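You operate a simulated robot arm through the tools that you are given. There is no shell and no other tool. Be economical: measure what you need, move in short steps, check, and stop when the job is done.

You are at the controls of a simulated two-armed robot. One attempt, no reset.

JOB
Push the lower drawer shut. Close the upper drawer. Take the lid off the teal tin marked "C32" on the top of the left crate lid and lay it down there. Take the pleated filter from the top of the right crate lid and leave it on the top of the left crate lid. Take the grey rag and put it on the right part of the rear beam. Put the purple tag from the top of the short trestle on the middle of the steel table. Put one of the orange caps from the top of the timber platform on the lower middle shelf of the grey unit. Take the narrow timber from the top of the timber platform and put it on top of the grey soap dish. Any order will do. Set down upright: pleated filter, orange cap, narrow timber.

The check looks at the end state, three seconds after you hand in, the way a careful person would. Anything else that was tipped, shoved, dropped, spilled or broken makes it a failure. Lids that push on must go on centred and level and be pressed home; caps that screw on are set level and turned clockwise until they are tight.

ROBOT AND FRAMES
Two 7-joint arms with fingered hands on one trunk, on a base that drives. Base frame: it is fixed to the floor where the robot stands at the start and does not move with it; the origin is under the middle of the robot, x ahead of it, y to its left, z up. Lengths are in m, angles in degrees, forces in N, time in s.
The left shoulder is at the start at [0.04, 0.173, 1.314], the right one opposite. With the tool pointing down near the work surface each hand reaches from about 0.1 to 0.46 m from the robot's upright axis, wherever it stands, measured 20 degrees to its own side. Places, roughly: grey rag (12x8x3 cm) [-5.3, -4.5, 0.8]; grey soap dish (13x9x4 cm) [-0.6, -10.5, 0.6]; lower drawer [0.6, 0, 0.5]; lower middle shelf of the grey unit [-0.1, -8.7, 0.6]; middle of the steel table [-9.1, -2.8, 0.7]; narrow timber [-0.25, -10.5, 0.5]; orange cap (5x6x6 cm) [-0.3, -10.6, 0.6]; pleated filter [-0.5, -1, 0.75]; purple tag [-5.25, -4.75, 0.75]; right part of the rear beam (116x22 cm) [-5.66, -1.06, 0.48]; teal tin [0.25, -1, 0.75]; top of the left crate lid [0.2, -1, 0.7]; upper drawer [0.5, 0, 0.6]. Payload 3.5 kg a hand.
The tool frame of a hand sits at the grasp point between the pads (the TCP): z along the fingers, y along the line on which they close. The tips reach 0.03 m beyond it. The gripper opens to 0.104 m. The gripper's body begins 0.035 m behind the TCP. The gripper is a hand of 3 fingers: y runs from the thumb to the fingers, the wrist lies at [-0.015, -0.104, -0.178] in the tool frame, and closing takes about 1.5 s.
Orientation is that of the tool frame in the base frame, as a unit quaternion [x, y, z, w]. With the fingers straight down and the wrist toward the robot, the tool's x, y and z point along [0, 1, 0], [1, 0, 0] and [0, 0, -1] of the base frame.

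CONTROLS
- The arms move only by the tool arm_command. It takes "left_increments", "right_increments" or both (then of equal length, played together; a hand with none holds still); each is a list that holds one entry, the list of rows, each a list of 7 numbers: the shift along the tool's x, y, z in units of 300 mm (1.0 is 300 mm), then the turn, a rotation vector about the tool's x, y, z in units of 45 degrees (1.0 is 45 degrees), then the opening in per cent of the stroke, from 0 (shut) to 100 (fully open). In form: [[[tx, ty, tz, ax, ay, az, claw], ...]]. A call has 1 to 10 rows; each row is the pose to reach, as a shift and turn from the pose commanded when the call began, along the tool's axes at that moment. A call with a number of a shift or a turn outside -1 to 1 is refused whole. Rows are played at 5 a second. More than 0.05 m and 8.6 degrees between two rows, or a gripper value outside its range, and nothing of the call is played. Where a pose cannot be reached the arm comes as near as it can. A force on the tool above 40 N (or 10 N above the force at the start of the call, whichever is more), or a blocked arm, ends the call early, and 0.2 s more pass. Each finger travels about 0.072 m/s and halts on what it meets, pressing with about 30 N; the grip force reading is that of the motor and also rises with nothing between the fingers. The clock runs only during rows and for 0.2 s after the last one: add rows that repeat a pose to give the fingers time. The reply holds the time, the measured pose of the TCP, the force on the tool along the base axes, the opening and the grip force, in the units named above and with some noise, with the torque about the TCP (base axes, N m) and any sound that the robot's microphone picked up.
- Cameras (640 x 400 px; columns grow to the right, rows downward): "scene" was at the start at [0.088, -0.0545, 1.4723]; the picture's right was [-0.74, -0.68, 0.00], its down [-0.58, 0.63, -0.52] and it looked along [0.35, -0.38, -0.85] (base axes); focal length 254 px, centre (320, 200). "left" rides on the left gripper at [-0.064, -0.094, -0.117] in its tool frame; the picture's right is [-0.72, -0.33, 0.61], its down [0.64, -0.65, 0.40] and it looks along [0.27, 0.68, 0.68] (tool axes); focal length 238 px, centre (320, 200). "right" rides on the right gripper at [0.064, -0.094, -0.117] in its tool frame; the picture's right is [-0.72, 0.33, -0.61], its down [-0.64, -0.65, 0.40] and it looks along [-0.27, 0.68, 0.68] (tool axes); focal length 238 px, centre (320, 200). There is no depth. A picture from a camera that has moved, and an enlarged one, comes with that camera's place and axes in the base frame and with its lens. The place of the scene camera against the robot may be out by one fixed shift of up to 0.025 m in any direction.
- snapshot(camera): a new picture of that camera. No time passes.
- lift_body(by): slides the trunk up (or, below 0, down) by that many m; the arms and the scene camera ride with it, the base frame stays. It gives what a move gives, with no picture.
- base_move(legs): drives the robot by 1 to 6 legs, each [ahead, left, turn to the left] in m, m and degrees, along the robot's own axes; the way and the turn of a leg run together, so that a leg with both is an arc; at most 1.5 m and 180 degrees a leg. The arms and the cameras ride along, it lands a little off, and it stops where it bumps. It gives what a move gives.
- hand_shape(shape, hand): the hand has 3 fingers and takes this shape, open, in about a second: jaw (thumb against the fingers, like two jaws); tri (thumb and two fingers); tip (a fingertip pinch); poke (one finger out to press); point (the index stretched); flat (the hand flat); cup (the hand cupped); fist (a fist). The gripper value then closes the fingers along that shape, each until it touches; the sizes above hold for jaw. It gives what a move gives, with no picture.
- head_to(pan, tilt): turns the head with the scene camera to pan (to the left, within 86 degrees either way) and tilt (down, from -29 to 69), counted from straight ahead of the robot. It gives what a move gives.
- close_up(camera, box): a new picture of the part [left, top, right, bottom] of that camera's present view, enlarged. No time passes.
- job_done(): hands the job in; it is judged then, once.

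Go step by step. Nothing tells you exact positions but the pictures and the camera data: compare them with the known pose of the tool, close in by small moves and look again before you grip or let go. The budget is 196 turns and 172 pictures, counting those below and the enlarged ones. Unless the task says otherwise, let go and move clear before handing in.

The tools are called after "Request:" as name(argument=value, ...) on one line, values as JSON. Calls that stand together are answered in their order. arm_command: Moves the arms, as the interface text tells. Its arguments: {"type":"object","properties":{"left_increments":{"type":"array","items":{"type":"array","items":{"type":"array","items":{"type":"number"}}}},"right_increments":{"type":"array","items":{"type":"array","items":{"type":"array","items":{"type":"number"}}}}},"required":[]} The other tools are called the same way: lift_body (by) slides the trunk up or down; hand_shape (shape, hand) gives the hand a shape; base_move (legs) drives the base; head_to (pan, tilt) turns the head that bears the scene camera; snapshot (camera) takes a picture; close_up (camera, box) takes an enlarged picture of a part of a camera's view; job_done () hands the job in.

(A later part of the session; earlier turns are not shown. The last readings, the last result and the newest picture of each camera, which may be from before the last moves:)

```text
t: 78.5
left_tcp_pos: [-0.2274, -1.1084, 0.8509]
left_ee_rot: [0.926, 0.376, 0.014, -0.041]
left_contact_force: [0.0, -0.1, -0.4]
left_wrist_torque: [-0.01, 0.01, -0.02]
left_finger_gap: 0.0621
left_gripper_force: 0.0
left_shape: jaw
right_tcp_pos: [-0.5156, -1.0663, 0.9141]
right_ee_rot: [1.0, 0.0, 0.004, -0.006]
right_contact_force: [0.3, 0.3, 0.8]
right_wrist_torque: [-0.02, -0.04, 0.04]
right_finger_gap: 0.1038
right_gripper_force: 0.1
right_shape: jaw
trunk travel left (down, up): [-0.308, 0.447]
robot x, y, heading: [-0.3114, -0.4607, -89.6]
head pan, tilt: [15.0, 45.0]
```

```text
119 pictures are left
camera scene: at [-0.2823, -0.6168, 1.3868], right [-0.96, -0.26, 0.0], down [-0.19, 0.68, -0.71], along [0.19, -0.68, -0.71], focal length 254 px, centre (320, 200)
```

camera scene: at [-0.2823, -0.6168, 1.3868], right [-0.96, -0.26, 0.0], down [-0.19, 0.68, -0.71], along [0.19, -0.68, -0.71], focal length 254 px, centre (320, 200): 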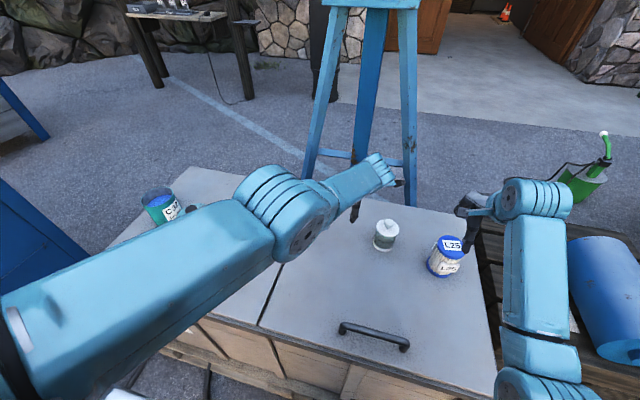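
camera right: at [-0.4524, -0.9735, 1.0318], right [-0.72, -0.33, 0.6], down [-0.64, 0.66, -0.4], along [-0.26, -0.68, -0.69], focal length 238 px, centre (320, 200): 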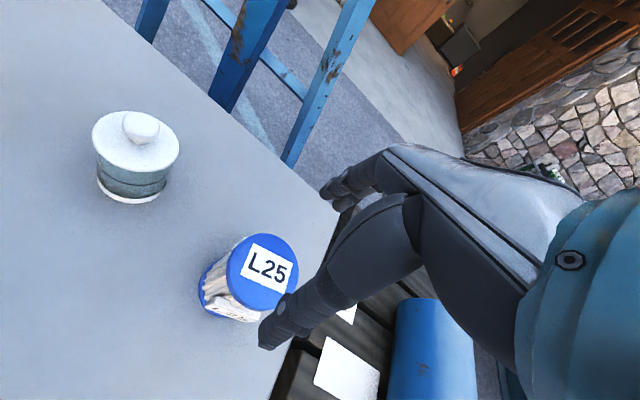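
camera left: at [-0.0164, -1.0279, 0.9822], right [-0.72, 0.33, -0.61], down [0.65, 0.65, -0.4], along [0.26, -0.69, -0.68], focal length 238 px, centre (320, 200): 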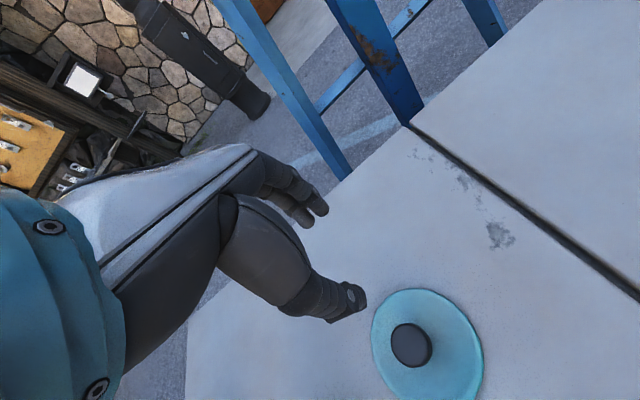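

The hand is centred over the filter. Descend to z 0.79.

Request:
arm_command(right_increments=[[[0, -0.01, 0.1, 0, 0, 0, 100], [0, -0.01, 0.2, 0, 0, 0, 100], [0, -0.01, 0.3, 0, 0, 0, 100], [0, -0.01, 0.36, 0, 0, 0, 100], [0, -0.01, 0.41, 0, 0, 0, 100]]])

Request:
snapshot(camera="right")

```text
t: 79.8
left_tcp_pos: [-0.2253, -1.1074, 0.8518]
left_ee_rot: [0.925, 0.376, 0.014, -0.041]
left_contact_force: [-0.3, 0.0, -0.6]
left_wrist_torque: [0.03, 0.02, 0.01]
left_finger_gap: 0.0622
left_gripper_force: 0.0
left_shape: jaw
right_tcp_pos: [-0.5133, -1.0626, 0.7957]
right_ee_rot: [1.0, 0.001, 0.006, 0.001]
right_contact_force: [1.4, -1.8, 18.8]
right_wrist_torque: [-0.06, -0.07, 0.02]
right_finger_gap: 0.1042
right_gripper_force: 0.0
right_shape: jaw
trunk travel left (down, up): [-0.308, 0.447]
robot x, y, heading: [-0.309, -0.4693, -90.0]
head pan, tilt: [15.0, 45.0]
```

```text
118 pictures are left
camera right: at [-0.4504, -0.9676, 0.9134], right [-0.73, -0.32, 0.61], down [-0.64, 0.65, -0.41], along [-0.26, -0.69, -0.68], focal length 238 px, centre (320, 200)
```

right: 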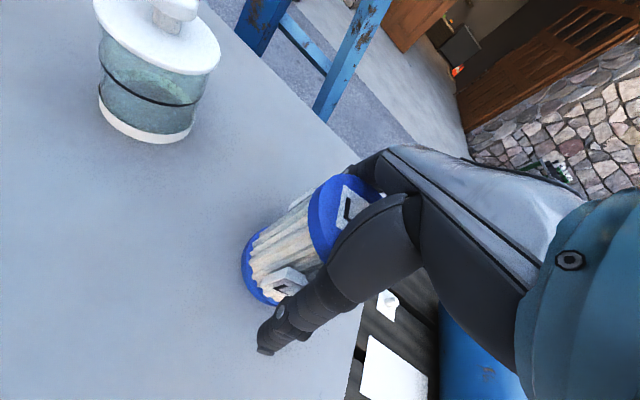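

Something (the palm) touches the top with 19 N. Back up 1 cm, then close.

Request:
arm_command(right_increments=[[[0, 0, -0.035, 0, 0, 0, 100], [0, 0, -0.035, 0, 0, 0, 100]]])

Request:
arm_command(right_increments=[[[0, 0, 0, 0, 0, 0, 60], [0, 0, 0, 0, 0, 0, 30], [0, 0, 0, 0, 0, 0, 0], [0, 0, 0, 0, 0, 0, 0], [0, 0, 0, 0, 0, 0, 0]]])

Request:
snapshot(camera="right")

```text
t: 80.3
left_tcp_pos: [-0.2278, -1.1079, 0.8514]
left_ee_rot: [0.926, 0.376, 0.014, -0.041]
left_contact_force: [-0.7, 0.1, -0.2]
left_wrist_torque: [0.04, 0.02, 0.0]
left_finger_gap: 0.0622
left_gripper_force: 0.1
left_shape: jaw
right_tcp_pos: [-0.5153, -1.0601, 0.7999]
right_ee_rot: [1.0, 0.0, 0.004, -0.008]
right_contact_force: [0.1, 0.4, -1.2]
right_wrist_torque: [-0.01, 0.0, -0.03]
right_finger_gap: 0.1037
right_gripper_force: 0.0
right_shape: jaw
trunk travel left (down, up): [-0.308, 0.447]
robot x, y, heading: [-0.308, -0.4677, -89.7]
head pan, tilt: [15.0, 45.0]
```

```text
t: 81.5
left_tcp_pos: [-0.226, -1.1071, 0.8508]
left_ee_rot: [0.926, 0.376, 0.015, -0.041]
left_contact_force: [-0.5, 0.2, 0.6]
left_wrist_torque: [0.02, -0.02, 0.01]
left_finger_gap: 0.0622
left_gripper_force: 0.0
left_shape: jaw
right_tcp_pos: [-0.5144, -1.0601, 0.8027]
right_ee_rot: [1.0, 0.0, 0.004, -0.005]
right_contact_force: [-1.4, -1.9, 1.3]
right_wrist_torque: [-0.23, 0.12, 0.03]
right_finger_gap: 0.0618
right_gripper_force: 29.7
right_shape: jaw
trunk travel left (down, up): [-0.308, 0.447]
robot x, y, heading: [-0.3119, -0.4723, -89.9]
head pan, tilt: [15.0, 45.0]
```

```text
117 pictures are left
camera right: at [-0.4514, -0.9675, 0.9207], right [-0.72, -0.33, 0.6], down [-0.64, 0.66, -0.4], along [-0.26, -0.68, -0.69], focal length 238 px, centre (320, 200)
```

right: 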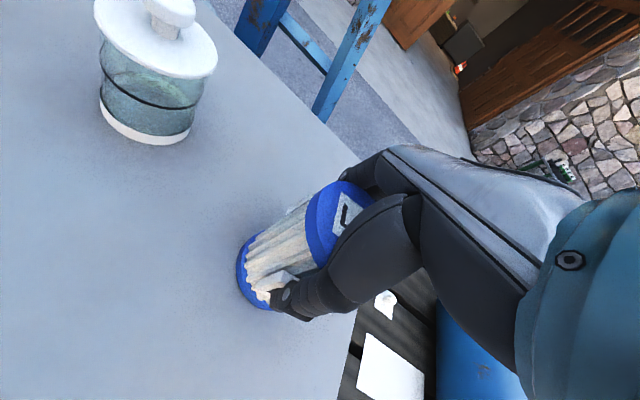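

The filter is gripped (62 mm). Lift it, and try pulling the left hand in at the same time.

Request:
arm_command(right_increments=[[[0, 0, -0.05, 0, 0, 0, 0], [0, 0, -0.15, 0, 0, 0, 0], [0, 0, -0.27, 0, 0, 0, 0], [0, -0.1, -0.4, 0, 0, 0, 0], [0, -0.2, -0.5, 0, 0, 0, 0], [0, -0.3, -0.55, 0, 0, 0, 0]]], left_increments=[[[-0.05, -0.05, -0.08, 0, 0, 0, 60], [-0.1, -0.1, -0.16, 0, 0, 0, 60], [-0.15, -0.15, -0.22, 0, 0, 0, 60], [-0.2, -0.2, -0.28, 0, 0, 0, 60], [-0.27, -0.27, -0.33, 0, 0, 0, 60], [-0.35, -0.35, -0.33, 0, 0, 0, 60]]])

Request:
snapshot(camera="scene")

```text
t: 83.0
left_tcp_pos: [-0.319, -1.079, 0.9518]
left_ee_rot: [0.925, 0.376, 0.015, -0.04]
left_contact_force: [-0.6, -0.6, -0.4]
left_wrist_torque: [-0.04, 0.01, 0.02]
left_finger_gap: 0.0622
left_gripper_force: 0.1
left_shape: jaw
left hand out of reach, approached as far as the arm can: row 2, 3, 4, 5, 6
right_tcp_pos: [-0.5149, -0.9714, 0.9689]
right_ee_rot: [1.0, 0.001, 0.005, -0.005]
right_contact_force: [0.2, 0.5, -2.2]
right_wrist_torque: [0.0, 0.06, -0.03]
right_finger_gap: 0.0601
right_gripper_force: 30.0
right_shape: jaw
trunk travel left (down, up): [-0.308, 0.447]
robot x, y, heading: [-0.3099, -0.4662, -89.6]
head pan, tilt: [15.0, 45.0]
```

```text
116 pictures are left
camera scene: at [-0.2823, -0.616, 1.3869], right [-0.96, -0.26, 0.0], down [-0.19, 0.68, -0.71], along [0.19, -0.68, -0.71], focal length 254 px, centre (320, 200)
```

scene: 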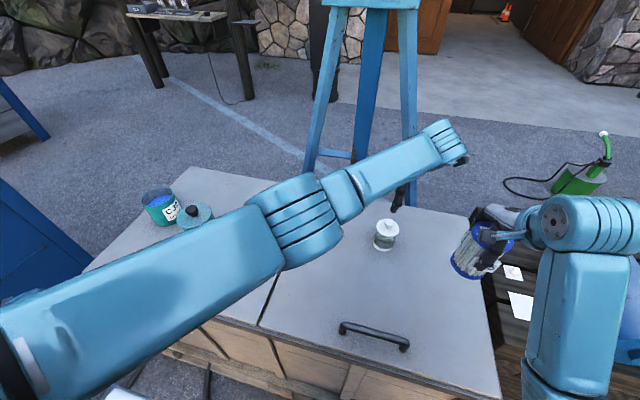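

The filter is up. Drive left 0.515 m to bring it above the free front-right part of the left lid.

Request:
base_move(legs=[[0, 0.515, 0]])

Request:
head_to(pan=-5, tilt=45)

Request:
snapshot(camera="scene")

Request:
snapshot(camera="right")

```text
t: 85.9
left_tcp_pos: [0.1831, -1.08, 0.9517]
left_ee_rot: [0.927, 0.373, 0.015, -0.04]
left_contact_force: [-0.6, -0.3, -0.1]
left_wrist_torque: [0.03, 0.0, 0.0]
left_finger_gap: 0.0623
left_gripper_force: 0.1
left_shape: jaw
right_tcp_pos: [-0.0105, -0.9699, 0.9681]
right_ee_rot: [1.0, -0.004, 0.004, -0.005]
right_contact_force: [0.6, 0.3, -3.5]
right_wrist_torque: [-0.03, -0.02, -0.02]
right_finger_gap: 0.0598
right_gripper_force: 30.3
right_shape: jaw
trunk travel left (down, up): [-0.308, 0.447]
robot x, y, heading: [0.1961, -0.4696, -90.1]
head pan, tilt: [15.0, 45.0]
```

```text
t: 86.8
left_tcp_pos: [0.182, -1.0797, 0.952]
left_ee_rot: [0.927, 0.373, 0.014, -0.041]
left_contact_force: [0.1, 0.3, 0.4]
left_wrist_torque: [-0.02, -0.01, -0.01]
left_finger_gap: 0.0625
left_gripper_force: 0.0
left_shape: jaw
right_tcp_pos: [-0.011, -0.9706, 0.968]
right_ee_rot: [1.0, -0.004, 0.005, -0.005]
right_contact_force: [-0.8, -0.5, -3.1]
right_wrist_torque: [-0.01, 0.02, -0.02]
right_finger_gap: 0.0602
right_gripper_force: 29.7
right_shape: jaw
trunk travel left (down, up): [-0.308, 0.447]
robot x, y, heading: [0.1994, -0.467, -90.0]
head pan, tilt: [-5.0, 45.0]
```

```text
115 pictures are left
camera scene: at [0.1952, -0.6188, 1.3868], right [-1.0, 0.09, 0.0], down [0.06, 0.7, -0.71], along [-0.06, -0.7, -0.71], focal length 254 px, centre (320, 200)
```

scene: 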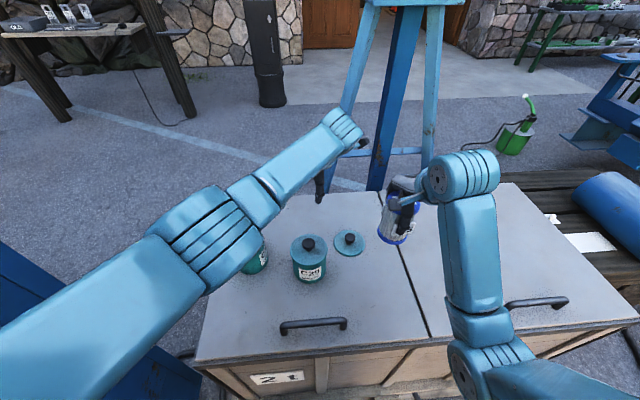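

```text
114 pictures are left
camera right: at [0.0516, -0.8775, 1.0863], right [-0.73, -0.33, 0.6], down [-0.63, 0.66, -0.4], along [-0.27, -0.67, -0.69], focal length 238 px, centre (320, 200)
```

right: 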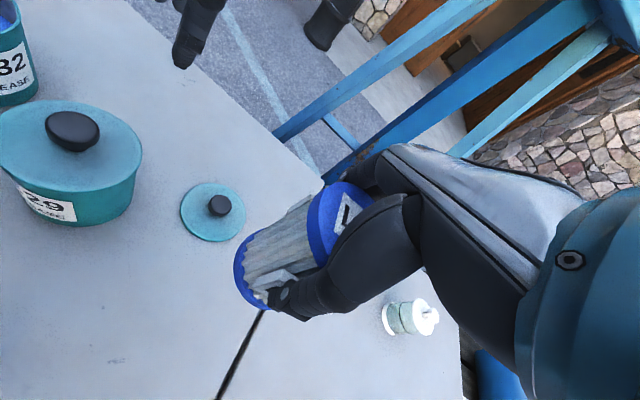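

Shift to (0.02,-0.93) and lower to just above the surface.

Request:
arm_command(right_increments=[[[0.05, -0.067, 0, 0, 0, 0, 0], [0.1, -0.133, 0.05, 0, 0, 0, 0], [0.1, -0.133, 0.17, 0, 0, 0, 0], [0.1, -0.133, 0.3, 0, 0, 0, 0], [0.1, -0.133, 0.42, 0, 0, 0, 0], [0.1, -0.133, 0.48, 0, 0, 0, 0], [0.1, -0.133, 0.515, 0, 0, 0, 0], [0.1, -0.133, 0.53, 0, 0, 0, 0], [0.1, -0.133, 0.54, 0, 0, 0, 0]]])

Request:
snapshot(camera="right")

Request:
close_up(camera="scene", box=[280, 180, 480, 305])

```text
t: 88.8
left_tcp_pos: [0.1824, -1.0798, 0.9518]
left_ee_rot: [0.927, 0.373, 0.015, -0.04]
left_contact_force: [0.1, -0.8, 0.0]
left_wrist_torque: [-0.01, -0.01, 0.02]
left_finger_gap: 0.0623
left_gripper_force: 0.1
left_shape: jaw
right_tcp_pos: [0.0214, -0.9284, 0.8074]
right_ee_rot: [1.0, -0.004, 0.005, -0.006]
right_contact_force: [-0.3, 0.3, -3.3]
right_wrist_torque: [-0.03, 0.0, 0.02]
right_finger_gap: 0.06
right_gripper_force: 29.9
right_shape: jaw
trunk travel left (down, up): [-0.308, 0.447]
robot x, y, heading: [0.197, -0.4689, -90.2]
head pan, tilt: [-5.0, 45.0]
```

```text
113 pictures are left
camera right: at [0.0833, -0.836, 0.9249], right [-0.73, -0.33, 0.6], down [-0.63, 0.66, -0.4], along [-0.27, -0.67, -0.69], focal length 238 px, centre (320, 200)
```

right: 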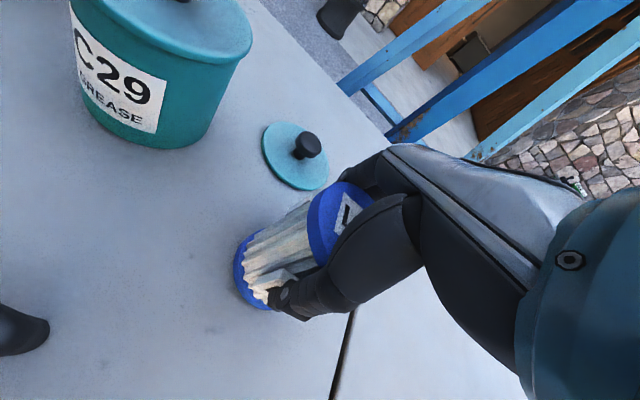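

```text
3.20 times, centred on (380, 242) of scene
camera zoom: at [0.1951, -0.6188, 1.3868], right [-1.0, 0.09, 0.0], down [0.06, 0.7, -0.71], along [-0.06, -0.7, -0.71], focal length 813 px, centre (128, 64)
```

zoom: 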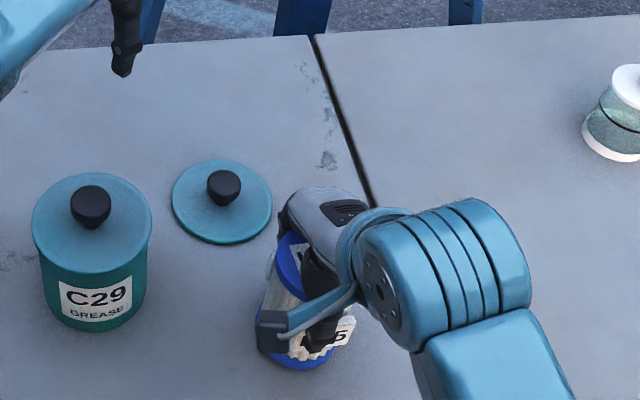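

Near the surface; lower the last millimetres to contact.

Request:
arm_command(right_increments=[[[0, 0, 0.007, 0, 0, 0, 0], [0, 0, 0.014, 0, 0, 0, 0], [0, 0, 0.021, 0, 0, 0, 0], [0, 0, 0.028, 0, 0, 0, 0]]])

```text
t: 89.8
left_tcp_pos: [0.183, -1.0781, 0.9539]
left_ee_rot: [0.927, 0.373, 0.013, -0.04]
left_contact_force: [0.4, -1.6, -0.6]
left_wrist_torque: [0.02, 0.04, 0.02]
left_finger_gap: 0.0625
left_gripper_force: 0.0
left_shape: jaw
right_tcp_pos: [0.022, -0.9276, 0.8028]
right_ee_rot: [1.0, -0.003, 0.005, -0.001]
right_contact_force: [3.2, 2.7, 17.0]
right_wrist_torque: [-0.13, 0.26, -0.06]
right_finger_gap: 0.0594
right_gripper_force: 30.1
right_shape: jaw
trunk travel left (down, up): [-0.308, 0.447]
robot x, y, heading: [0.1969, -0.4683, -90.1]
head pan, tilt: [-5.0, 45.0]
```

It's seated. Open and rise.

Request:
arm_command(right_increments=[[[0, 0, -0.01, 0, 0, 0, 65], [0, 0, -0.01, 0, 0, 0, 80], [0, 0, -0.01, 0, 0, 0, 100], [0, 0, -0.01, 0, 0, 0, 100]]])

Request:
arm_command(right_increments=[[[0, 0, -0.06, 0, 0, 0, 100], [0, 0, -0.15, 0, 0, 0, 100], [0, 0, -0.3, 0, 0, 0, 100], [0, 0, -0.45, 0, 0, 0, 100]]])

Request:
close_up(camera="scene", box=[200, 180, 480, 355])

```text
t: 90.8
left_tcp_pos: [0.1823, -1.0791, 0.9529]
left_ee_rot: [0.927, 0.373, 0.015, -0.041]
left_contact_force: [-0.4, -0.2, 0.1]
left_wrist_torque: [-0.01, 0.05, 0.0]
left_finger_gap: 0.0622
left_gripper_force: 0.1
left_shape: jaw
right_tcp_pos: [0.0205, -0.9285, 0.8015]
right_ee_rot: [1.0, -0.003, 0.005, -0.005]
right_contact_force: [0.7, 0.0, -1.2]
right_wrist_torque: [0.0, 0.05, -0.03]
right_finger_gap: 0.1039
right_gripper_force: 0.0
right_shape: jaw
trunk travel left (down, up): [-0.308, 0.447]
robot x, y, heading: [0.1977, -0.4686, -90.1]
head pan, tilt: [-5.0, 45.0]
```

```text
t: 91.8
left_tcp_pos: [0.1841, -1.0801, 0.9528]
left_ee_rot: [0.926, 0.374, 0.015, -0.041]
left_contact_force: [-0.7, 0.8, 0.3]
left_wrist_torque: [0.04, 0.01, -0.01]
left_finger_gap: 0.0623
left_gripper_force: 0.1
left_shape: jaw
right_tcp_pos: [0.0195, -0.9307, 0.9388]
right_ee_rot: [1.0, -0.003, 0.005, -0.006]
right_contact_force: [-0.1, -0.3, -0.1]
right_wrist_torque: [-0.01, 0.05, 0.01]
right_finger_gap: 0.1038
right_gripper_force: 0.0
right_shape: jaw
trunk travel left (down, up): [-0.308, 0.447]
robot x, y, heading: [0.1982, -0.4679, -90.2]
head pan, tilt: [-5.0, 45.0]
```

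```text
2.29 times, centred on (340, 268) of scene
camera zoom: at [0.1954, -0.6187, 1.3868], right [-1.0, 0.09, 0.0], down [0.06, 0.7, -0.71], along [-0.06, -0.7, -0.71], focal length 580 px, centre (274, 46)
```

zoom: 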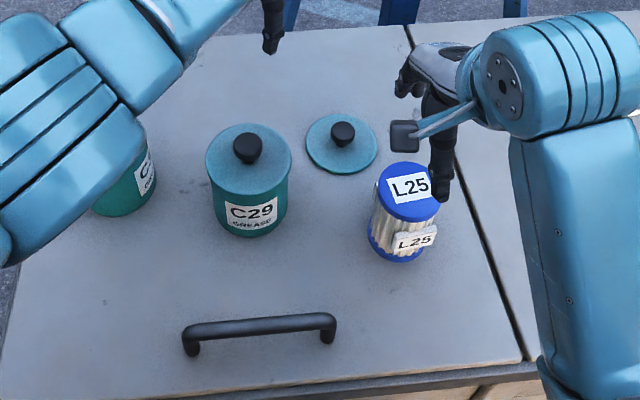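

Filter stands upright on the left lid, tins fine. Raise a little and back away from the crate.

Request:
lift_body(by=0.1)

Request:
base_move(legs=[[-0.55, 0, 0], [0, -0.5, 0]])

Request:
head_to(pan=0, tilt=25)

Request:
snapshot(camera="scene")

```text
t: 93.1
left_tcp_pos: [0.1832, -1.073, 1.0824]
left_ee_rot: [0.927, 0.374, 0.004, -0.017]
left_contact_force: [0.2, -0.1, 0.0]
left_wrist_torque: [-0.01, 0.0, 0.02]
left_finger_gap: 0.0623
left_gripper_force: 0.0
left_shape: jaw
right_tcp_pos: [0.0192, -0.9293, 1.0361]
right_ee_rot: [1.0, -0.003, 0.005, -0.005]
right_contact_force: [-0.1, -0.1, -0.1]
right_wrist_torque: [-0.03, -0.04, -0.03]
right_finger_gap: 0.1038
right_gripper_force: 0.1
right_shape: jaw
trunk travel left (down, up): [-0.408, 0.347]
robot x, y, heading: [0.1964, -0.47, -90.1]
head pan, tilt: [-5.0, 45.0]
```

```text
t: 98.9
left_tcp_pos: [-0.3312, -0.5151, 1.0822]
left_ee_rot: [0.929, 0.369, 0.005, -0.016]
left_contact_force: [-0.3, -1.0, -0.3]
left_wrist_torque: [0.03, 0.01, -0.01]
left_finger_gap: 0.0619
left_gripper_force: 0.0
left_shape: jaw
right_tcp_pos: [-0.494, -0.3693, 1.0372]
right_ee_rot: [1.0, -0.008, 0.005, -0.005]
right_contact_force: [-1.1, 0.4, -0.2]
right_wrist_torque: [-0.02, -0.02, 0.01]
right_finger_gap: 0.1038
right_gripper_force: 0.0
right_shape: jaw
trunk travel left (down, up): [-0.408, 0.347]
robot x, y, heading: [-0.3114, 0.0913, -90.8]
head pan, tilt: [-5.0, 45.0]
```

```text
t: 99.7
left_tcp_pos: [-0.3305, -0.5158, 1.0815]
left_ee_rot: [0.93, 0.368, 0.005, -0.016]
left_contact_force: [-0.1, 0.9, 0.6]
left_wrist_torque: [-0.01, -0.02, 0.01]
left_finger_gap: 0.0625
left_gripper_force: 0.0
left_shape: jaw
right_tcp_pos: [-0.4945, -0.3713, 1.036]
right_ee_rot: [1.0, -0.009, 0.003, -0.005]
right_contact_force: [-1.0, -0.1, 0.2]
right_wrist_torque: [0.0, 0.0, -0.01]
right_finger_gap: 0.104
right_gripper_force: 0.0
right_shape: jaw
trunk travel left (down, up): [-0.408, 0.347]
robot x, y, heading: [-0.3116, 0.0923, -90.7]
head pan, tilt: [0.0, 25.0]
```

```text
110 pictures are left
camera scene: at [-0.3072, -0.042, 1.5185], right [-1.0, 0.01, 0.0], down [0.01, 0.42, -0.91], along [-0.01, -0.91, -0.42], focal length 254 px, centre (320, 200)
```

scene: 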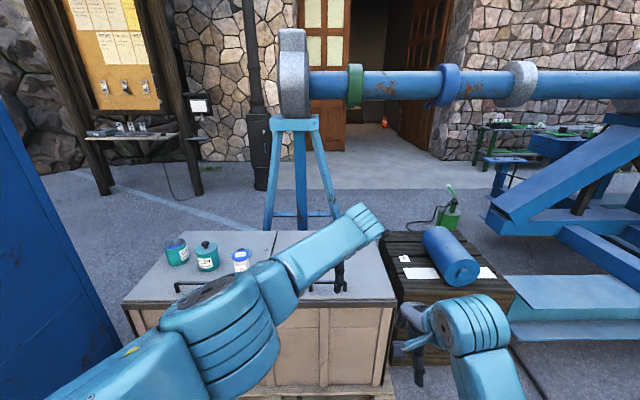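

Now, in free space, swing the left arm out and down toward its side while undoing its yaw.

Request:
arm_command(left_increments=[[[0.1, 0.04, 0.1, 0, 0, 0.12, 60], [0.2, 0.09, 0.2, 0, 0, 0.24, 60], [0.3, 0.13, 0.3, 0, 0, 0.36, 60], [0.4, 0.17, 0.4, 0, 0, 0.48, 60], [0.5, 0.22, 0.5, 0, 0, 0.6, 60], [0.6, 0.26, 0.6, 0, 0, 0.72, 60], [0.7, 0.3, 0.7, 0, 0, 0.84, 60], [0.8, 0.33, 0.8, 0, 0, 0.96, 60], [0.82, 0.2, 0.9, 0, 0, 0.96, 60], [0.82, 0.1, 1.0, 0, 0, 0.96, 60]]])

Request:
snapshot(camera="scene")

```text
t: 101.9
left_tcp_pos: [-0.1321, -0.3574, 0.7864]
left_ee_rot: [1.0, 0.001, -0.001, -0.015]
left_contact_force: [0.2, -0.6, -0.5]
left_wrist_torque: [0.02, 0.0, -0.02]
left_finger_gap: 0.0624
left_gripper_force: 0.1
left_shape: jaw
right_tcp_pos: [-0.4926, -0.3694, 1.0377]
right_ee_rot: [1.0, -0.008, 0.004, -0.005]
right_contact_force: [-0.7, 0.6, 0.5]
right_wrist_torque: [0.0, 0.03, -0.04]
right_finger_gap: 0.1039
right_gripper_force: 0.0
right_shape: jaw
trunk travel left (down, up): [-0.408, 0.347]
robot x, y, heading: [-0.3101, 0.0905, -90.8]
head pan, tilt: [0.0, 25.0]
```

```text
109 pictures are left
camera scene: at [-0.3073, -0.0418, 1.5186], right [-1.0, 0.01, 0.0], down [0.01, 0.42, -0.91], along [-0.01, -0.91, -0.42], focal length 254 px, centre (320, 200)
```

scene: 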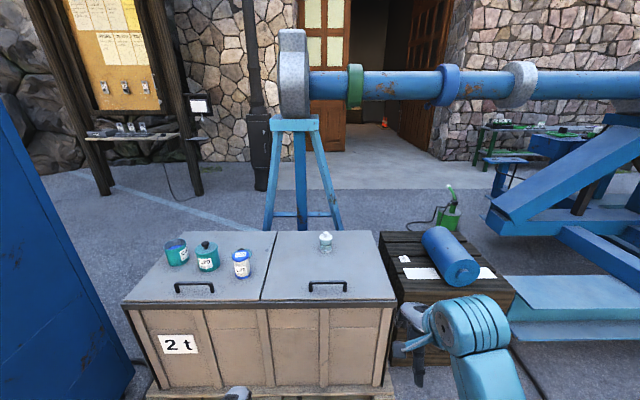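

The left arm is free again. Tuck both hands in, and turn to look toward -x for the route to the trestle with rag and tag.

Request:
arm_command(left_increments=[[[0, -0.07, -0.1, 0, 0, 0, 60], [0, -0.14, -0.2, 0, 0, 0, 60], [0, -0.21, -0.3, 0, 0, 0, 60], [0, -0.28, -0.4, 0, 0, 0, 60], [0, -0.35, -0.5, 0, 0, 0, 60]]], right_increments=[[[0, -0.07, 0, 0, 0, 0, 100], [0, -0.14, 0.05, 0, 0, 0, 100], [0, -0.21, 0.1, 0, 0, 0, 100], [0, -0.28, 0.15, 0, 0, 0, 100], [0, -0.35, 0.2, 0, 0, 0, 100]]])

Request:
base_move(legs=[[0, 0, -60]])

Request:
head_to(pan=0, tilt=15)

Request:
snapshot(camera="scene")

```text
t: 103.1
left_tcp_pos: [-0.1302, -0.2554, 0.9397]
left_ee_rot: [1.0, 0.002, -0.002, -0.017]
left_contact_force: [-0.5, 0.1, 0.5]
left_wrist_torque: [0.01, 0.02, 0.0]
left_finger_gap: 0.0621
left_gripper_force: 0.1
left_shape: jaw
right_tcp_pos: [-0.493, -0.263, 0.9783]
right_ee_rot: [1.0, -0.007, 0.005, -0.004]
right_contact_force: [-0.7, -0.4, 0.3]
right_wrist_torque: [-0.03, 0.03, -0.03]
right_finger_gap: 0.1037
right_gripper_force: 0.0
right_shape: jaw
trunk travel left (down, up): [-0.408, 0.347]
robot x, y, heading: [-0.3102, 0.0927, -90.6]
head pan, tilt: [0.0, 25.0]
```

```text
t: 106.1
left_tcp_pos: [-0.5168, -0.2429, 0.9403]
left_ee_rot: [0.869, -0.494, 0.006, -0.016]
left_contact_force: [0.3, -0.4, 0.2]
left_wrist_torque: [0.0, 0.02, 0.02]
left_finger_gap: 0.0623
left_gripper_force: 0.0
left_shape: jaw
right_tcp_pos: [-0.7101, 0.0668, 0.9785]
right_ee_rot: [0.865, -0.502, 0.007, -0.002]
right_contact_force: [0.6, 0.1, 0.0]
right_wrist_torque: [0.04, 0.0, -0.03]
right_finger_gap: 0.1036
right_gripper_force: 0.1
right_shape: jaw
trunk travel left (down, up): [-0.408, 0.347]
robot x, y, heading: [-0.3069, 0.0908, -150.1]
head pan, tilt: [0.0, 25.0]
```

```text
t: 106.8
left_tcp_pos: [-0.5182, -0.2414, 0.9389]
left_ee_rot: [0.869, -0.494, 0.007, -0.015]
left_contact_force: [0.1, -0.2, 0.9]
left_wrist_torque: [-0.01, -0.01, -0.01]
left_finger_gap: 0.0623
left_gripper_force: 0.1
left_shape: jaw
right_tcp_pos: [-0.7097, 0.0665, 0.9783]
right_ee_rot: [0.865, -0.502, 0.007, -0.003]
right_contact_force: [-0.2, 0.1, -0.4]
right_wrist_torque: [0.01, -0.01, 0.02]
right_finger_gap: 0.104
right_gripper_force: 0.0
right_shape: jaw
trunk travel left (down, up): [-0.408, 0.347]
robot x, y, heading: [-0.3149, 0.0937, -149.9]
head pan, tilt: [0.0, 15.0]
```

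```text
108 pictures are left
camera scene: at [-0.4185, 0.0219, 1.5347], right [-0.5, 0.87, 0.0], down [0.22, 0.13, -0.97], along [-0.84, -0.48, -0.26], focal length 254 px, centre (320, 200)
```

scene: 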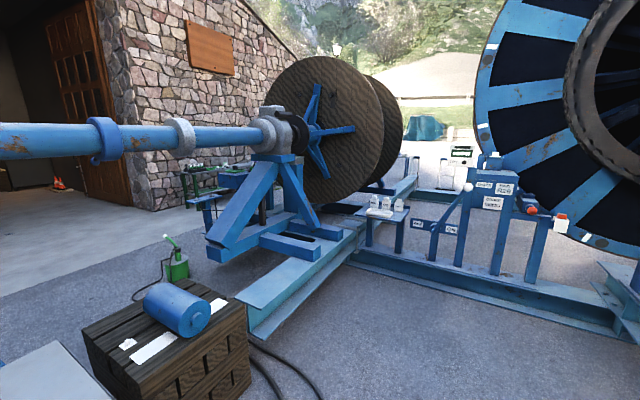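

A drum frame with floor beams lies to the west and a long pipe at head height to the south. I need to map the route; look in more directions.

Request:
head_to(pan=45, tilt=20)

Request:
snapshot(camera="scene")

Request:
head_to(pan=-45, tilt=20)

Request:
snapshot(camera="scene")

```text
t: 108.0
left_tcp_pos: [-0.518, -0.2418, 0.9394]
left_ee_rot: [0.869, -0.494, 0.007, -0.016]
left_contact_force: [-1.0, 0.6, 0.4]
left_wrist_torque: [-0.02, -0.04, -0.01]
left_finger_gap: 0.0624
left_gripper_force: 0.0
left_shape: jaw
right_tcp_pos: [-0.7096, 0.0658, 0.978]
right_ee_rot: [0.864, -0.503, 0.006, -0.003]
right_contact_force: [-0.4, 1.2, 0.0]
right_wrist_torque: [0.03, 0.01, -0.02]
right_finger_gap: 0.104
right_gripper_force: 0.1
right_shape: jaw
trunk travel left (down, up): [-0.408, 0.347]
robot x, y, heading: [-0.3103, 0.0891, -150.2]
head pan, tilt: [45.0, 20.0]
```

```text
107 pictures are left
camera scene: at [-0.3619, -0.0213, 1.5266], right [-0.97, 0.26, 0.0], down [0.09, 0.33, -0.94], along [-0.24, -0.91, -0.34], focal length 254 px, centre (320, 200)
```

scene: 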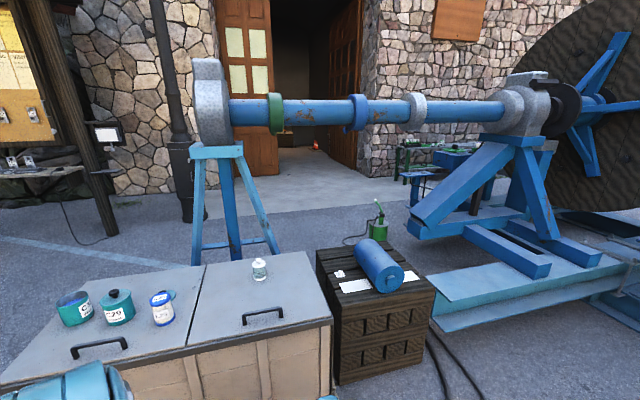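

```text
t: 109.6
left_tcp_pos: [-0.5168, -0.2424, 0.9403]
left_ee_rot: [0.87, -0.494, 0.007, -0.015]
left_contact_force: [0.2, 0.3, -0.3]
left_wrist_torque: [-0.03, 0.0, 0.02]
left_finger_gap: 0.0624
left_gripper_force: 0.0
left_shape: jaw
right_tcp_pos: [-0.7098, 0.0661, 0.9767]
right_ee_rot: [0.865, -0.502, 0.006, -0.003]
right_contact_force: [0.3, 0.8, 0.0]
right_wrist_torque: [0.01, -0.03, 0.03]
right_finger_gap: 0.1039
right_gripper_force: 0.1
right_shape: jaw
trunk travel left (down, up): [-0.408, 0.347]
robot x, y, heading: [-0.3074, 0.0917, -150.3]
head pan, tilt: [-45.0, 20.0]
```

```text
106 pictures are left
camera scene: at [-0.4275, 0.0927, 1.5266], right [0.26, 0.97, 0.0], down [0.33, -0.09, -0.94], along [-0.91, 0.24, -0.34], focal length 254 px, centre (320, 200)
```

scene: 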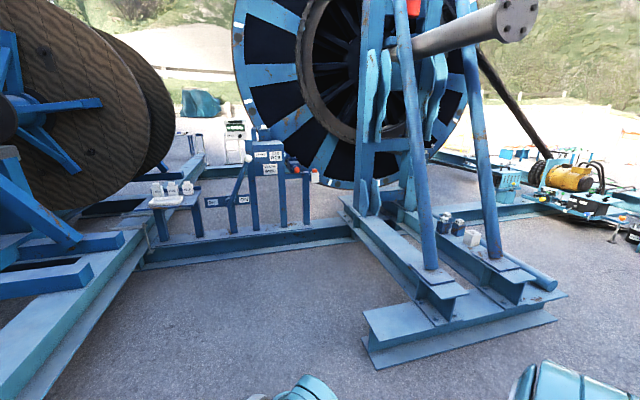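

Gaps by the crate and wood box look too narrow. I'll look to the north and east for a way around.

Request:
base_move(legs=[[0, 0, -120]])

Request:
head_to(pan=0, tilt=20)

Request:
snapshot(camera="scene")

Request:
head_to(pan=-60, tilt=20)

Request:
snapshot(camera="scene")

```text
t: 115.0
left_tcp_pos: [-0.5033, 0.4323, 0.9398]
left_ee_rot: [-0.018, 1.0, -0.017, 0.002]
left_contact_force: [-0.4, 0.7, -0.2]
left_wrist_torque: [0.01, 0.0, -0.04]
left_finger_gap: 0.0625
left_gripper_force: 0.0
left_shape: jaw
right_tcp_pos: [-0.1418, 0.4517, 0.9782]
right_ee_rot: [-0.009, 1.0, -0.006, -0.004]
right_contact_force: [-0.1, -0.5, -0.3]
right_wrist_torque: [-0.03, 0.04, -0.01]
right_finger_gap: 0.1039
right_gripper_force: 0.0
right_shape: jaw
trunk travel left (down, up): [-0.408, 0.347]
robot x, y, heading: [-0.309, 0.0915, 91.2]
head pan, tilt: [-45.0, 20.0]
```

```text
t: 116.1
left_tcp_pos: [-0.5046, 0.4329, 0.939]
left_ee_rot: [-0.018, 1.0, -0.017, 0.001]
left_contact_force: [0.5, -0.4, 0.3]
left_wrist_torque: [-0.02, 0.03, 0.01]
left_finger_gap: 0.0622
left_gripper_force: 0.2
left_shape: jaw
right_tcp_pos: [-0.1413, 0.4506, 0.9786]
right_ee_rot: [-0.008, 1.0, -0.005, -0.005]
right_contact_force: [0.0, 0.1, -0.2]
right_wrist_torque: [-0.01, -0.01, 0.0]
right_finger_gap: 0.1039
right_gripper_force: 0.0
right_shape: jaw
trunk travel left (down, up): [-0.408, 0.347]
robot x, y, heading: [-0.3141, 0.0933, 91.3]
head pan, tilt: [0.0, 20.0]
```

```text
105 pictures are left
camera scene: at [-0.3084, 0.2168, 1.5266], right [1.0, 0.02, 0.0], down [0.01, -0.34, -0.94], along [-0.02, 0.94, -0.34], focal length 254 px, centre (320, 200)
```

scene: 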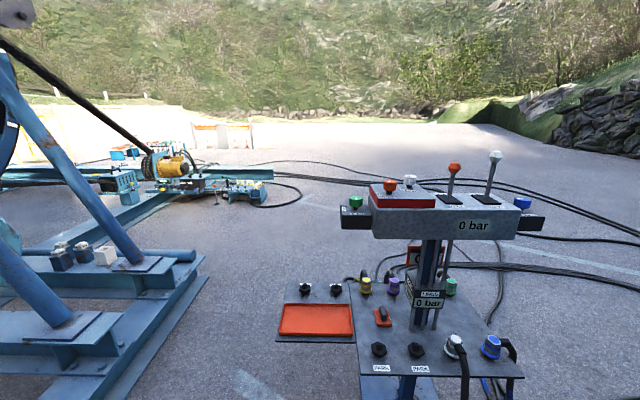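

```text
t: 117.4
left_tcp_pos: [-0.5051, 0.4326, 0.9394]
left_ee_rot: [-0.019, 1.0, -0.017, 0.002]
left_contact_force: [0.6, 0.3, 0.2]
left_wrist_torque: [-0.01, -0.02, -0.01]
left_finger_gap: 0.0622
left_gripper_force: 0.0
left_shape: jaw
right_tcp_pos: [-0.1412, 0.4511, 0.9783]
right_ee_rot: [-0.009, 1.0, -0.005, -0.004]
right_contact_force: [0.8, 0.3, 0.6]
right_wrist_torque: [0.01, 0.01, 0.03]
right_finger_gap: 0.1039
right_gripper_force: 0.0
right_shape: jaw
trunk travel left (down, up): [-0.408, 0.347]
robot x, y, heading: [-0.3103, 0.0941, 91.3]
head pan, tilt: [-60.0, 20.0]
```

```text
104 pictures are left
camera scene: at [-0.2269, 0.1721, 1.5266], right [0.52, -0.85, 0.0], down [-0.29, -0.18, -0.94], along [0.8, 0.49, -0.34], focal length 254 px, centre (320, 200)
```

scene: 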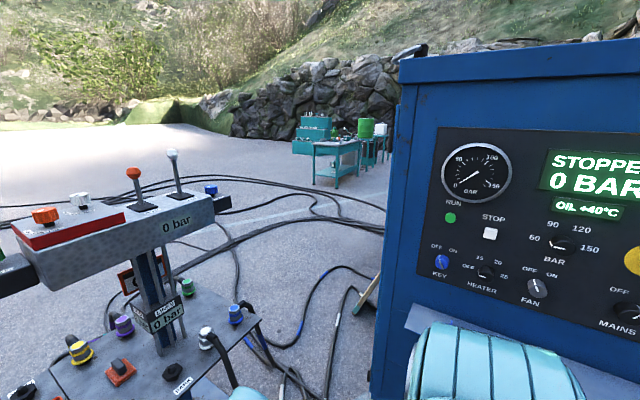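

The only opening is northward, between the A-frame beam and the control pedestal. I'll go through there, keeping x≈-0.95, then look.

Request:
base_move(legs=[[0.35, 0.62, 0], [1.4, 0, -1]])

Request:
head_to(pan=-70, tilt=25)

Request:
snapshot(camera="scene")

Request:
head_to(pan=25, tilt=20)

Request:
snapshot(camera="scene")

```text
t: 127.9
left_tcp_pos: [-1.1873, 2.1696, 0.9396]
left_ee_rot: [-0.023, 1.0, -0.016, 0.003]
left_contact_force: [0.2, 0.2, 0.1]
left_wrist_torque: [-0.01, 0.01, 0.02]
left_finger_gap: 0.0624
left_gripper_force: 0.0
left_shape: jaw
right_tcp_pos: [-0.8259, 2.191, 0.9787]
right_ee_rot: [-0.014, 1.0, -0.005, -0.005]
right_contact_force: [0.3, -0.4, -0.6]
right_wrist_torque: [-0.02, 0.03, 0.02]
right_finger_gap: 0.104
right_gripper_force: 0.1
right_shape: jaw
trunk travel left (down, up): [-0.408, 0.347]
robot x, y, heading: [-0.9912, 1.8321, 92.0]
head pan, tilt: [-60.0, 20.0]
```

```text
t: 128.6
left_tcp_pos: [-1.1878, 2.1681, 0.9387]
left_ee_rot: [-0.022, 1.0, -0.016, 0.002]
left_contact_force: [-0.9, 0.3, 1.1]
left_wrist_torque: [0.01, -0.02, 0.01]
left_finger_gap: 0.0624
left_gripper_force: 0.1
left_shape: jaw
right_tcp_pos: [-0.8257, 2.1912, 0.9796]
right_ee_rot: [-0.015, 1.0, -0.006, -0.005]
right_contact_force: [0.6, -1.5, -0.5]
right_wrist_torque: [-0.02, -0.01, 0.01]
right_finger_gap: 0.1041
right_gripper_force: 0.2
right_shape: jaw
trunk travel left (down, up): [-0.408, 0.347]
robot x, y, heading: [-0.9931, 1.8291, 91.9]
head pan, tilt: [-70.0, 25.0]
```

```text
103 pictures are left
camera scene: at [-0.9019, 1.8958, 1.5186], right [0.37, -0.93, 0.0], down [-0.39, -0.16, -0.91], along [0.84, 0.34, -0.42], focal length 254 px, centre (320, 200)
```

scene: 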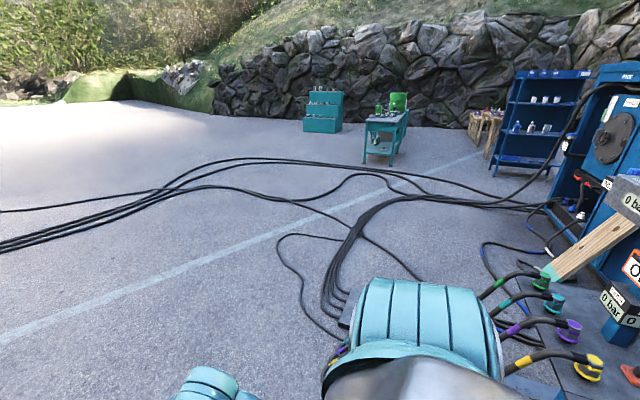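

```text
t: 130.3
left_tcp_pos: [-1.1865, 2.1681, 0.9407]
left_ee_rot: [-0.023, 1.0, -0.017, 0.002]
left_contact_force: [-0.4, 1.0, -0.7]
left_wrist_torque: [0.02, 0.0, -0.01]
left_finger_gap: 0.0623
left_gripper_force: 0.1
left_shape: jaw
right_tcp_pos: [-0.8267, 2.1906, 0.9783]
right_ee_rot: [-0.014, 1.0, -0.006, -0.004]
right_contact_force: [0.4, -0.3, 0.3]
right_wrist_torque: [0.0, 0.0, 0.02]
right_finger_gap: 0.1039
right_gripper_force: 0.0
right_shape: jaw
trunk travel left (down, up): [-0.408, 0.347]
robot x, y, heading: [-0.9897, 1.8283, 91.9]
head pan, tilt: [25.0, 20.0]
```

```text
102 pictures are left
camera scene: at [-1.0293, 1.9447, 1.5266], right [0.89, 0.45, 0.0], down [0.15, -0.31, -0.94], along [-0.42, 0.84, -0.34], focal length 254 px, centre (320, 200)
```

scene: 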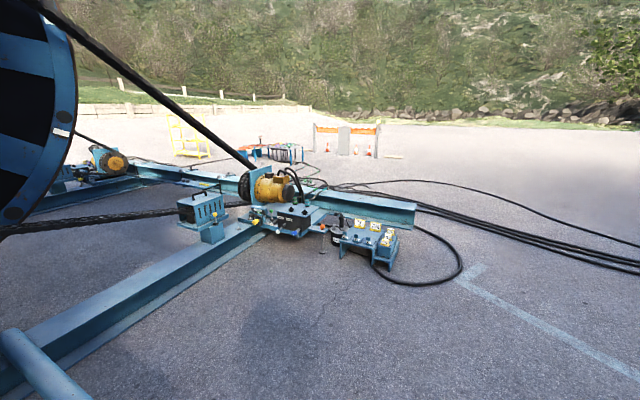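

East is closed off by cabinets and hoses; the way round is north past the motor bench, crossing hoses at y≈5.5. I'll head there.

Request:
base_move(legs=[[1.35, -0.58, 0], [1.35, -0.58, 0], [1.3, -0.2, 0], [1.3, 0, 0]])

Request:
head_to(pan=70, tilt=15)

Request:
snapshot(camera="scene")

```text
t: 157.0
left_tcp_pos: [0.0472, 7.5205, 0.9394]
left_ee_rot: [-0.022, 1.0, -0.017, 0.001]
left_contact_force: [0.8, 0.2, 1.0]
left_wrist_torque: [-0.04, 0.01, -0.03]
left_finger_gap: 0.0623
left_gripper_force: 0.0
left_shape: jaw
right_tcp_pos: [0.4074, 7.5431, 0.9786]
right_ee_rot: [-0.014, 1.0, -0.005, -0.004]
right_contact_force: [-0.3, -0.2, -0.4]
right_wrist_torque: [0.0, 0.02, 0.02]
right_finger_gap: 0.104
right_gripper_force: 0.2
right_shape: jaw
trunk travel left (down, up): [-0.408, 0.347]
robot x, y, heading: [0.2444, 7.1816, 91.7]
head pan, tilt: [25.0, 20.0]
```

```text
t: 158.1
left_tcp_pos: [0.0471, 7.52, 0.9395]
left_ee_rot: [-0.022, 1.0, -0.017, 0.003]
left_contact_force: [-0.1, 0.1, 0.2]
left_wrist_torque: [-0.01, -0.01, -0.01]
left_finger_gap: 0.0623
left_gripper_force: 0.0
left_shape: jaw
right_tcp_pos: [0.4085, 7.5435, 0.9786]
right_ee_rot: [-0.014, 1.0, -0.005, -0.004]
right_contact_force: [-0.2, -0.3, -1.0]
right_wrist_torque: [0.03, 0.02, -0.01]
right_finger_gap: 0.1041
right_gripper_force: 0.1
right_shape: jaw
trunk travel left (down, up): [-0.408, 0.347]
robot x, y, heading: [0.2378, 7.1806, 91.6]
head pan, tilt: [70.0, 15.0]
```

```text
101 pictures are left
camera scene: at [0.1582, 7.2423, 1.5348], right [0.31, 0.95, 0.0], down [0.25, -0.08, -0.97], along [-0.92, 0.3, -0.26], focal length 254 px, centre (320, 200)
```

scene: 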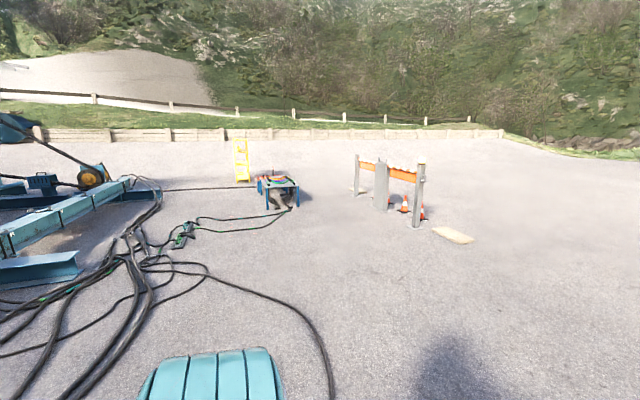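

Hoses are no obstacle. Now turn west and drive along y≈7.2.

Request:
base_move(legs=[[0, 0, 88.5], [1.5, 0, 0], [1.5, 0, 0], [1.5, 0, 0]])

Request:
head_to(pan=10, tilt=20)

Request:
snapshot(camera="scene")

```text
t: 183.3
left_tcp_pos: [-4.599, 6.9034, 0.9399]
left_ee_rot: [0.721, -0.692, 0.011, -0.014]
left_contact_force: [0.3, -0.2, 0.2]
left_wrist_torque: [0.02, -0.01, 0.0]
left_finger_gap: 0.0623
left_gripper_force: 0.0
left_shape: jaw
right_tcp_pos: [-4.6189, 7.2652, 0.9788]
right_ee_rot: [0.715, -0.699, 0.007, -0.001]
right_contact_force: [-0.2, 0.3, -0.5]
right_wrist_torque: [-0.01, -0.01, 0.0]
right_finger_gap: 0.1041
right_gripper_force: 0.0
right_shape: jaw
trunk travel left (down, up): [-0.408, 0.347]
robot x, y, heading: [-4.2565, 7.1008, -178.5]
head pan, tilt: [70.0, 15.0]
```

```text
t: 184.6
left_tcp_pos: [-4.5988, 6.9032, 0.9394]
left_ee_rot: [0.721, -0.693, 0.011, -0.014]
left_contact_force: [-0.1, -0.3, -0.2]
left_wrist_torque: [-0.02, 0.0, -0.03]
left_finger_gap: 0.0624
left_gripper_force: 0.0
left_shape: jaw
right_tcp_pos: [-4.6202, 7.2648, 0.979]
right_ee_rot: [0.714, -0.7, 0.007, -0.001]
right_contact_force: [0.1, 0.0, -0.3]
right_wrist_torque: [0.01, 0.01, 0.02]
right_finger_gap: 0.1036
right_gripper_force: 0.1
right_shape: jaw
trunk travel left (down, up): [-0.408, 0.347]
robot x, y, heading: [-4.2599, 7.1012, -178.4]
head pan, tilt: [10.0, 20.0]
```

```text
100 pictures are left
camera scene: at [-4.3806, 7.0737, 1.5266], right [-0.2, 0.98, 0.0], down [0.34, 0.07, -0.94], along [-0.92, -0.19, -0.34], focal length 254 px, centre (320, 200)
```

scene: 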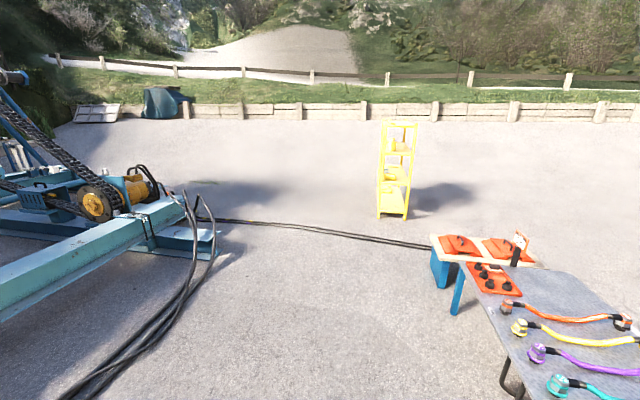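

Pass between the tool table and the beam end at y≈6.6, then look south.

Request:
base_move(legs=[[1.0, 0.5, 0], [1.5, 0, 0], [1.2, 0, 0], [0, 0, 88]])

Request:
head_to(pan=0, tilt=18)

Request:
snapshot(camera="scene")

```text
t: 206.9
left_tcp_pos: [-7.7753, 6.1094, 0.9399]
left_ee_rot: [1.0, 0.021, -0.002, -0.017]
left_contact_force: [-0.6, -0.9, 0.5]
left_wrist_torque: [0.01, -0.01, -0.03]
left_finger_gap: 0.0622
left_gripper_force: 0.1
left_shape: jaw
right_tcp_pos: [-8.137, 6.0869, 0.9778]
right_ee_rot: [1.0, 0.011, 0.004, -0.005]
right_contact_force: [0.4, 0.6, -0.5]
right_wrist_torque: [0.01, -0.01, 0.02]
right_finger_gap: 0.104
right_gripper_force: 0.1
right_shape: jaw
trunk travel left (down, up): [-0.408, 0.347]
robot x, y, heading: [-7.9678, 6.4511, -88.6]
head pan, tilt: [10.0, 20.0]
```

```text
t: 207.7
left_tcp_pos: [-7.7739, 6.1091, 0.9393]
left_ee_rot: [1.0, 0.021, -0.003, -0.016]
left_contact_force: [-0.1, 0.4, 0.5]
left_wrist_torque: [-0.01, 0.02, 0.02]
left_finger_gap: 0.0622
left_gripper_force: 0.1
left_shape: jaw
right_tcp_pos: [-8.1363, 6.0882, 0.9786]
right_ee_rot: [1.0, 0.011, 0.004, -0.006]
right_contact_force: [0.5, 0.1, 0.7]
right_wrist_torque: [-0.01, 0.0, 0.02]
right_finger_gap: 0.1041
right_gripper_force: 0.0
right_shape: jaw
trunk travel left (down, up): [-0.408, 0.347]
robot x, y, heading: [-7.9696, 6.4483, -88.7]
head pan, tilt: [0.0, 18.0]
```

```text
99 pictures are left
camera scene: at [-7.9603, 6.3154, 1.5299], right [-1.0, -0.03, 0.0], down [-0.01, 0.31, -0.95], along [0.03, -0.95, -0.31], focal length 254 px, centre (320, 200)
```

scene: 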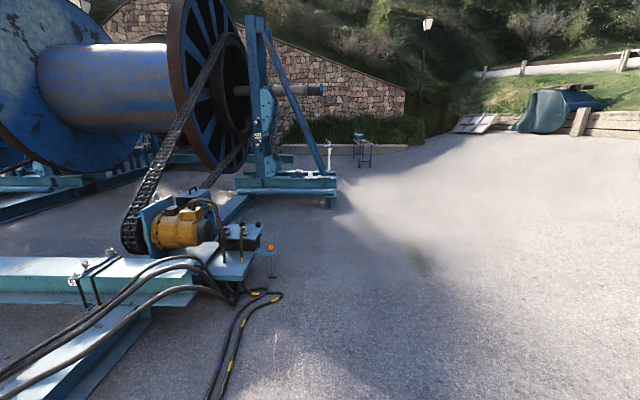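

The steel table is visible far ahead, around (-9.1,-2.5). Drive past the A-frame on its west side.

Request:
base_move(legs=[[1.0, -1.0, 0], [1.5, 0, -1.3], [1.5, 0, 0], [1.5, 0, 0], [1.0, 0, 0]])

Request:
snapshot(camera="scene")

Request:
head_to(pan=50, tilt=18)

Request:
snapshot(camera="scene")

```text
t: 240.7
left_tcp_pos: [-8.6996, -0.4647, 0.9396]
left_ee_rot: [1.0, 0.002, -0.002, -0.017]
left_contact_force: [0.8, 0.3, 0.4]
left_wrist_torque: [0.02, -0.01, -0.01]
left_finger_gap: 0.0623
left_gripper_force: 0.0
left_shape: jaw
right_tcp_pos: [-9.0638, -0.4713, 0.9777]
right_ee_rot: [1.0, -0.008, 0.004, -0.006]
right_contact_force: [-0.3, -0.3, -0.8]
right_wrist_torque: [0.0, 0.04, 0.02]
right_finger_gap: 0.1041
right_gripper_force: 0.0
right_shape: jaw
trunk travel left (down, up): [-0.408, 0.347]
robot x, y, heading: [-8.8787, -0.1131, -90.5]
head pan, tilt: [0.0, 18.0]
```

```text
98 pictures are left
camera scene: at [-8.8782, -0.2505, 1.5298], right [-1.0, 0.01, 0.0], down [0.0, 0.31, -0.95], along [-0.01, -0.95, -0.31], focal length 254 px, centre (320, 200)
```

scene: 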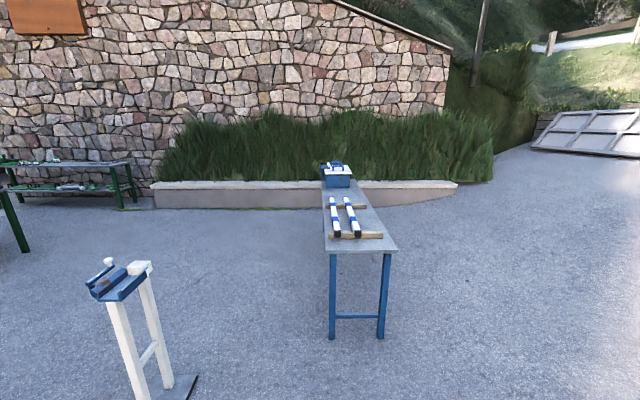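

```text
t: 241.9
left_tcp_pos: [-8.7012, -0.4644, 0.9394]
left_ee_rot: [1.0, 0.001, -0.001, -0.017]
left_contact_force: [-0.3, 0.2, 0.2]
left_wrist_torque: [0.01, 0.0, -0.01]
left_finger_gap: 0.0624
left_gripper_force: 0.1
left_shape: jaw
right_tcp_pos: [-9.0632, -0.4705, 0.9779]
right_ee_rot: [1.0, -0.008, 0.004, -0.006]
right_contact_force: [0.1, 0.0, -0.4]
right_wrist_torque: [0.02, -0.02, 0.04]
right_finger_gap: 0.1039
right_gripper_force: 0.1
right_shape: jaw
trunk travel left (down, up): [-0.408, 0.347]
robot x, y, heading: [-8.8822, -0.1156, -90.4]
head pan, tilt: [50.0, 18.0]
```

```text
97 pictures are left
camera scene: at [-8.8064, -0.2178, 1.5299], right [-0.65, -0.76, 0.0], down [-0.23, 0.2, -0.95], along [0.72, -0.62, -0.31], focal length 254 px, centre (320, 200)
```

scene: 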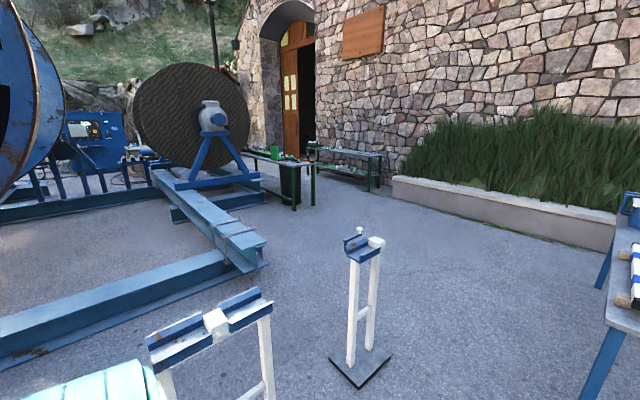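

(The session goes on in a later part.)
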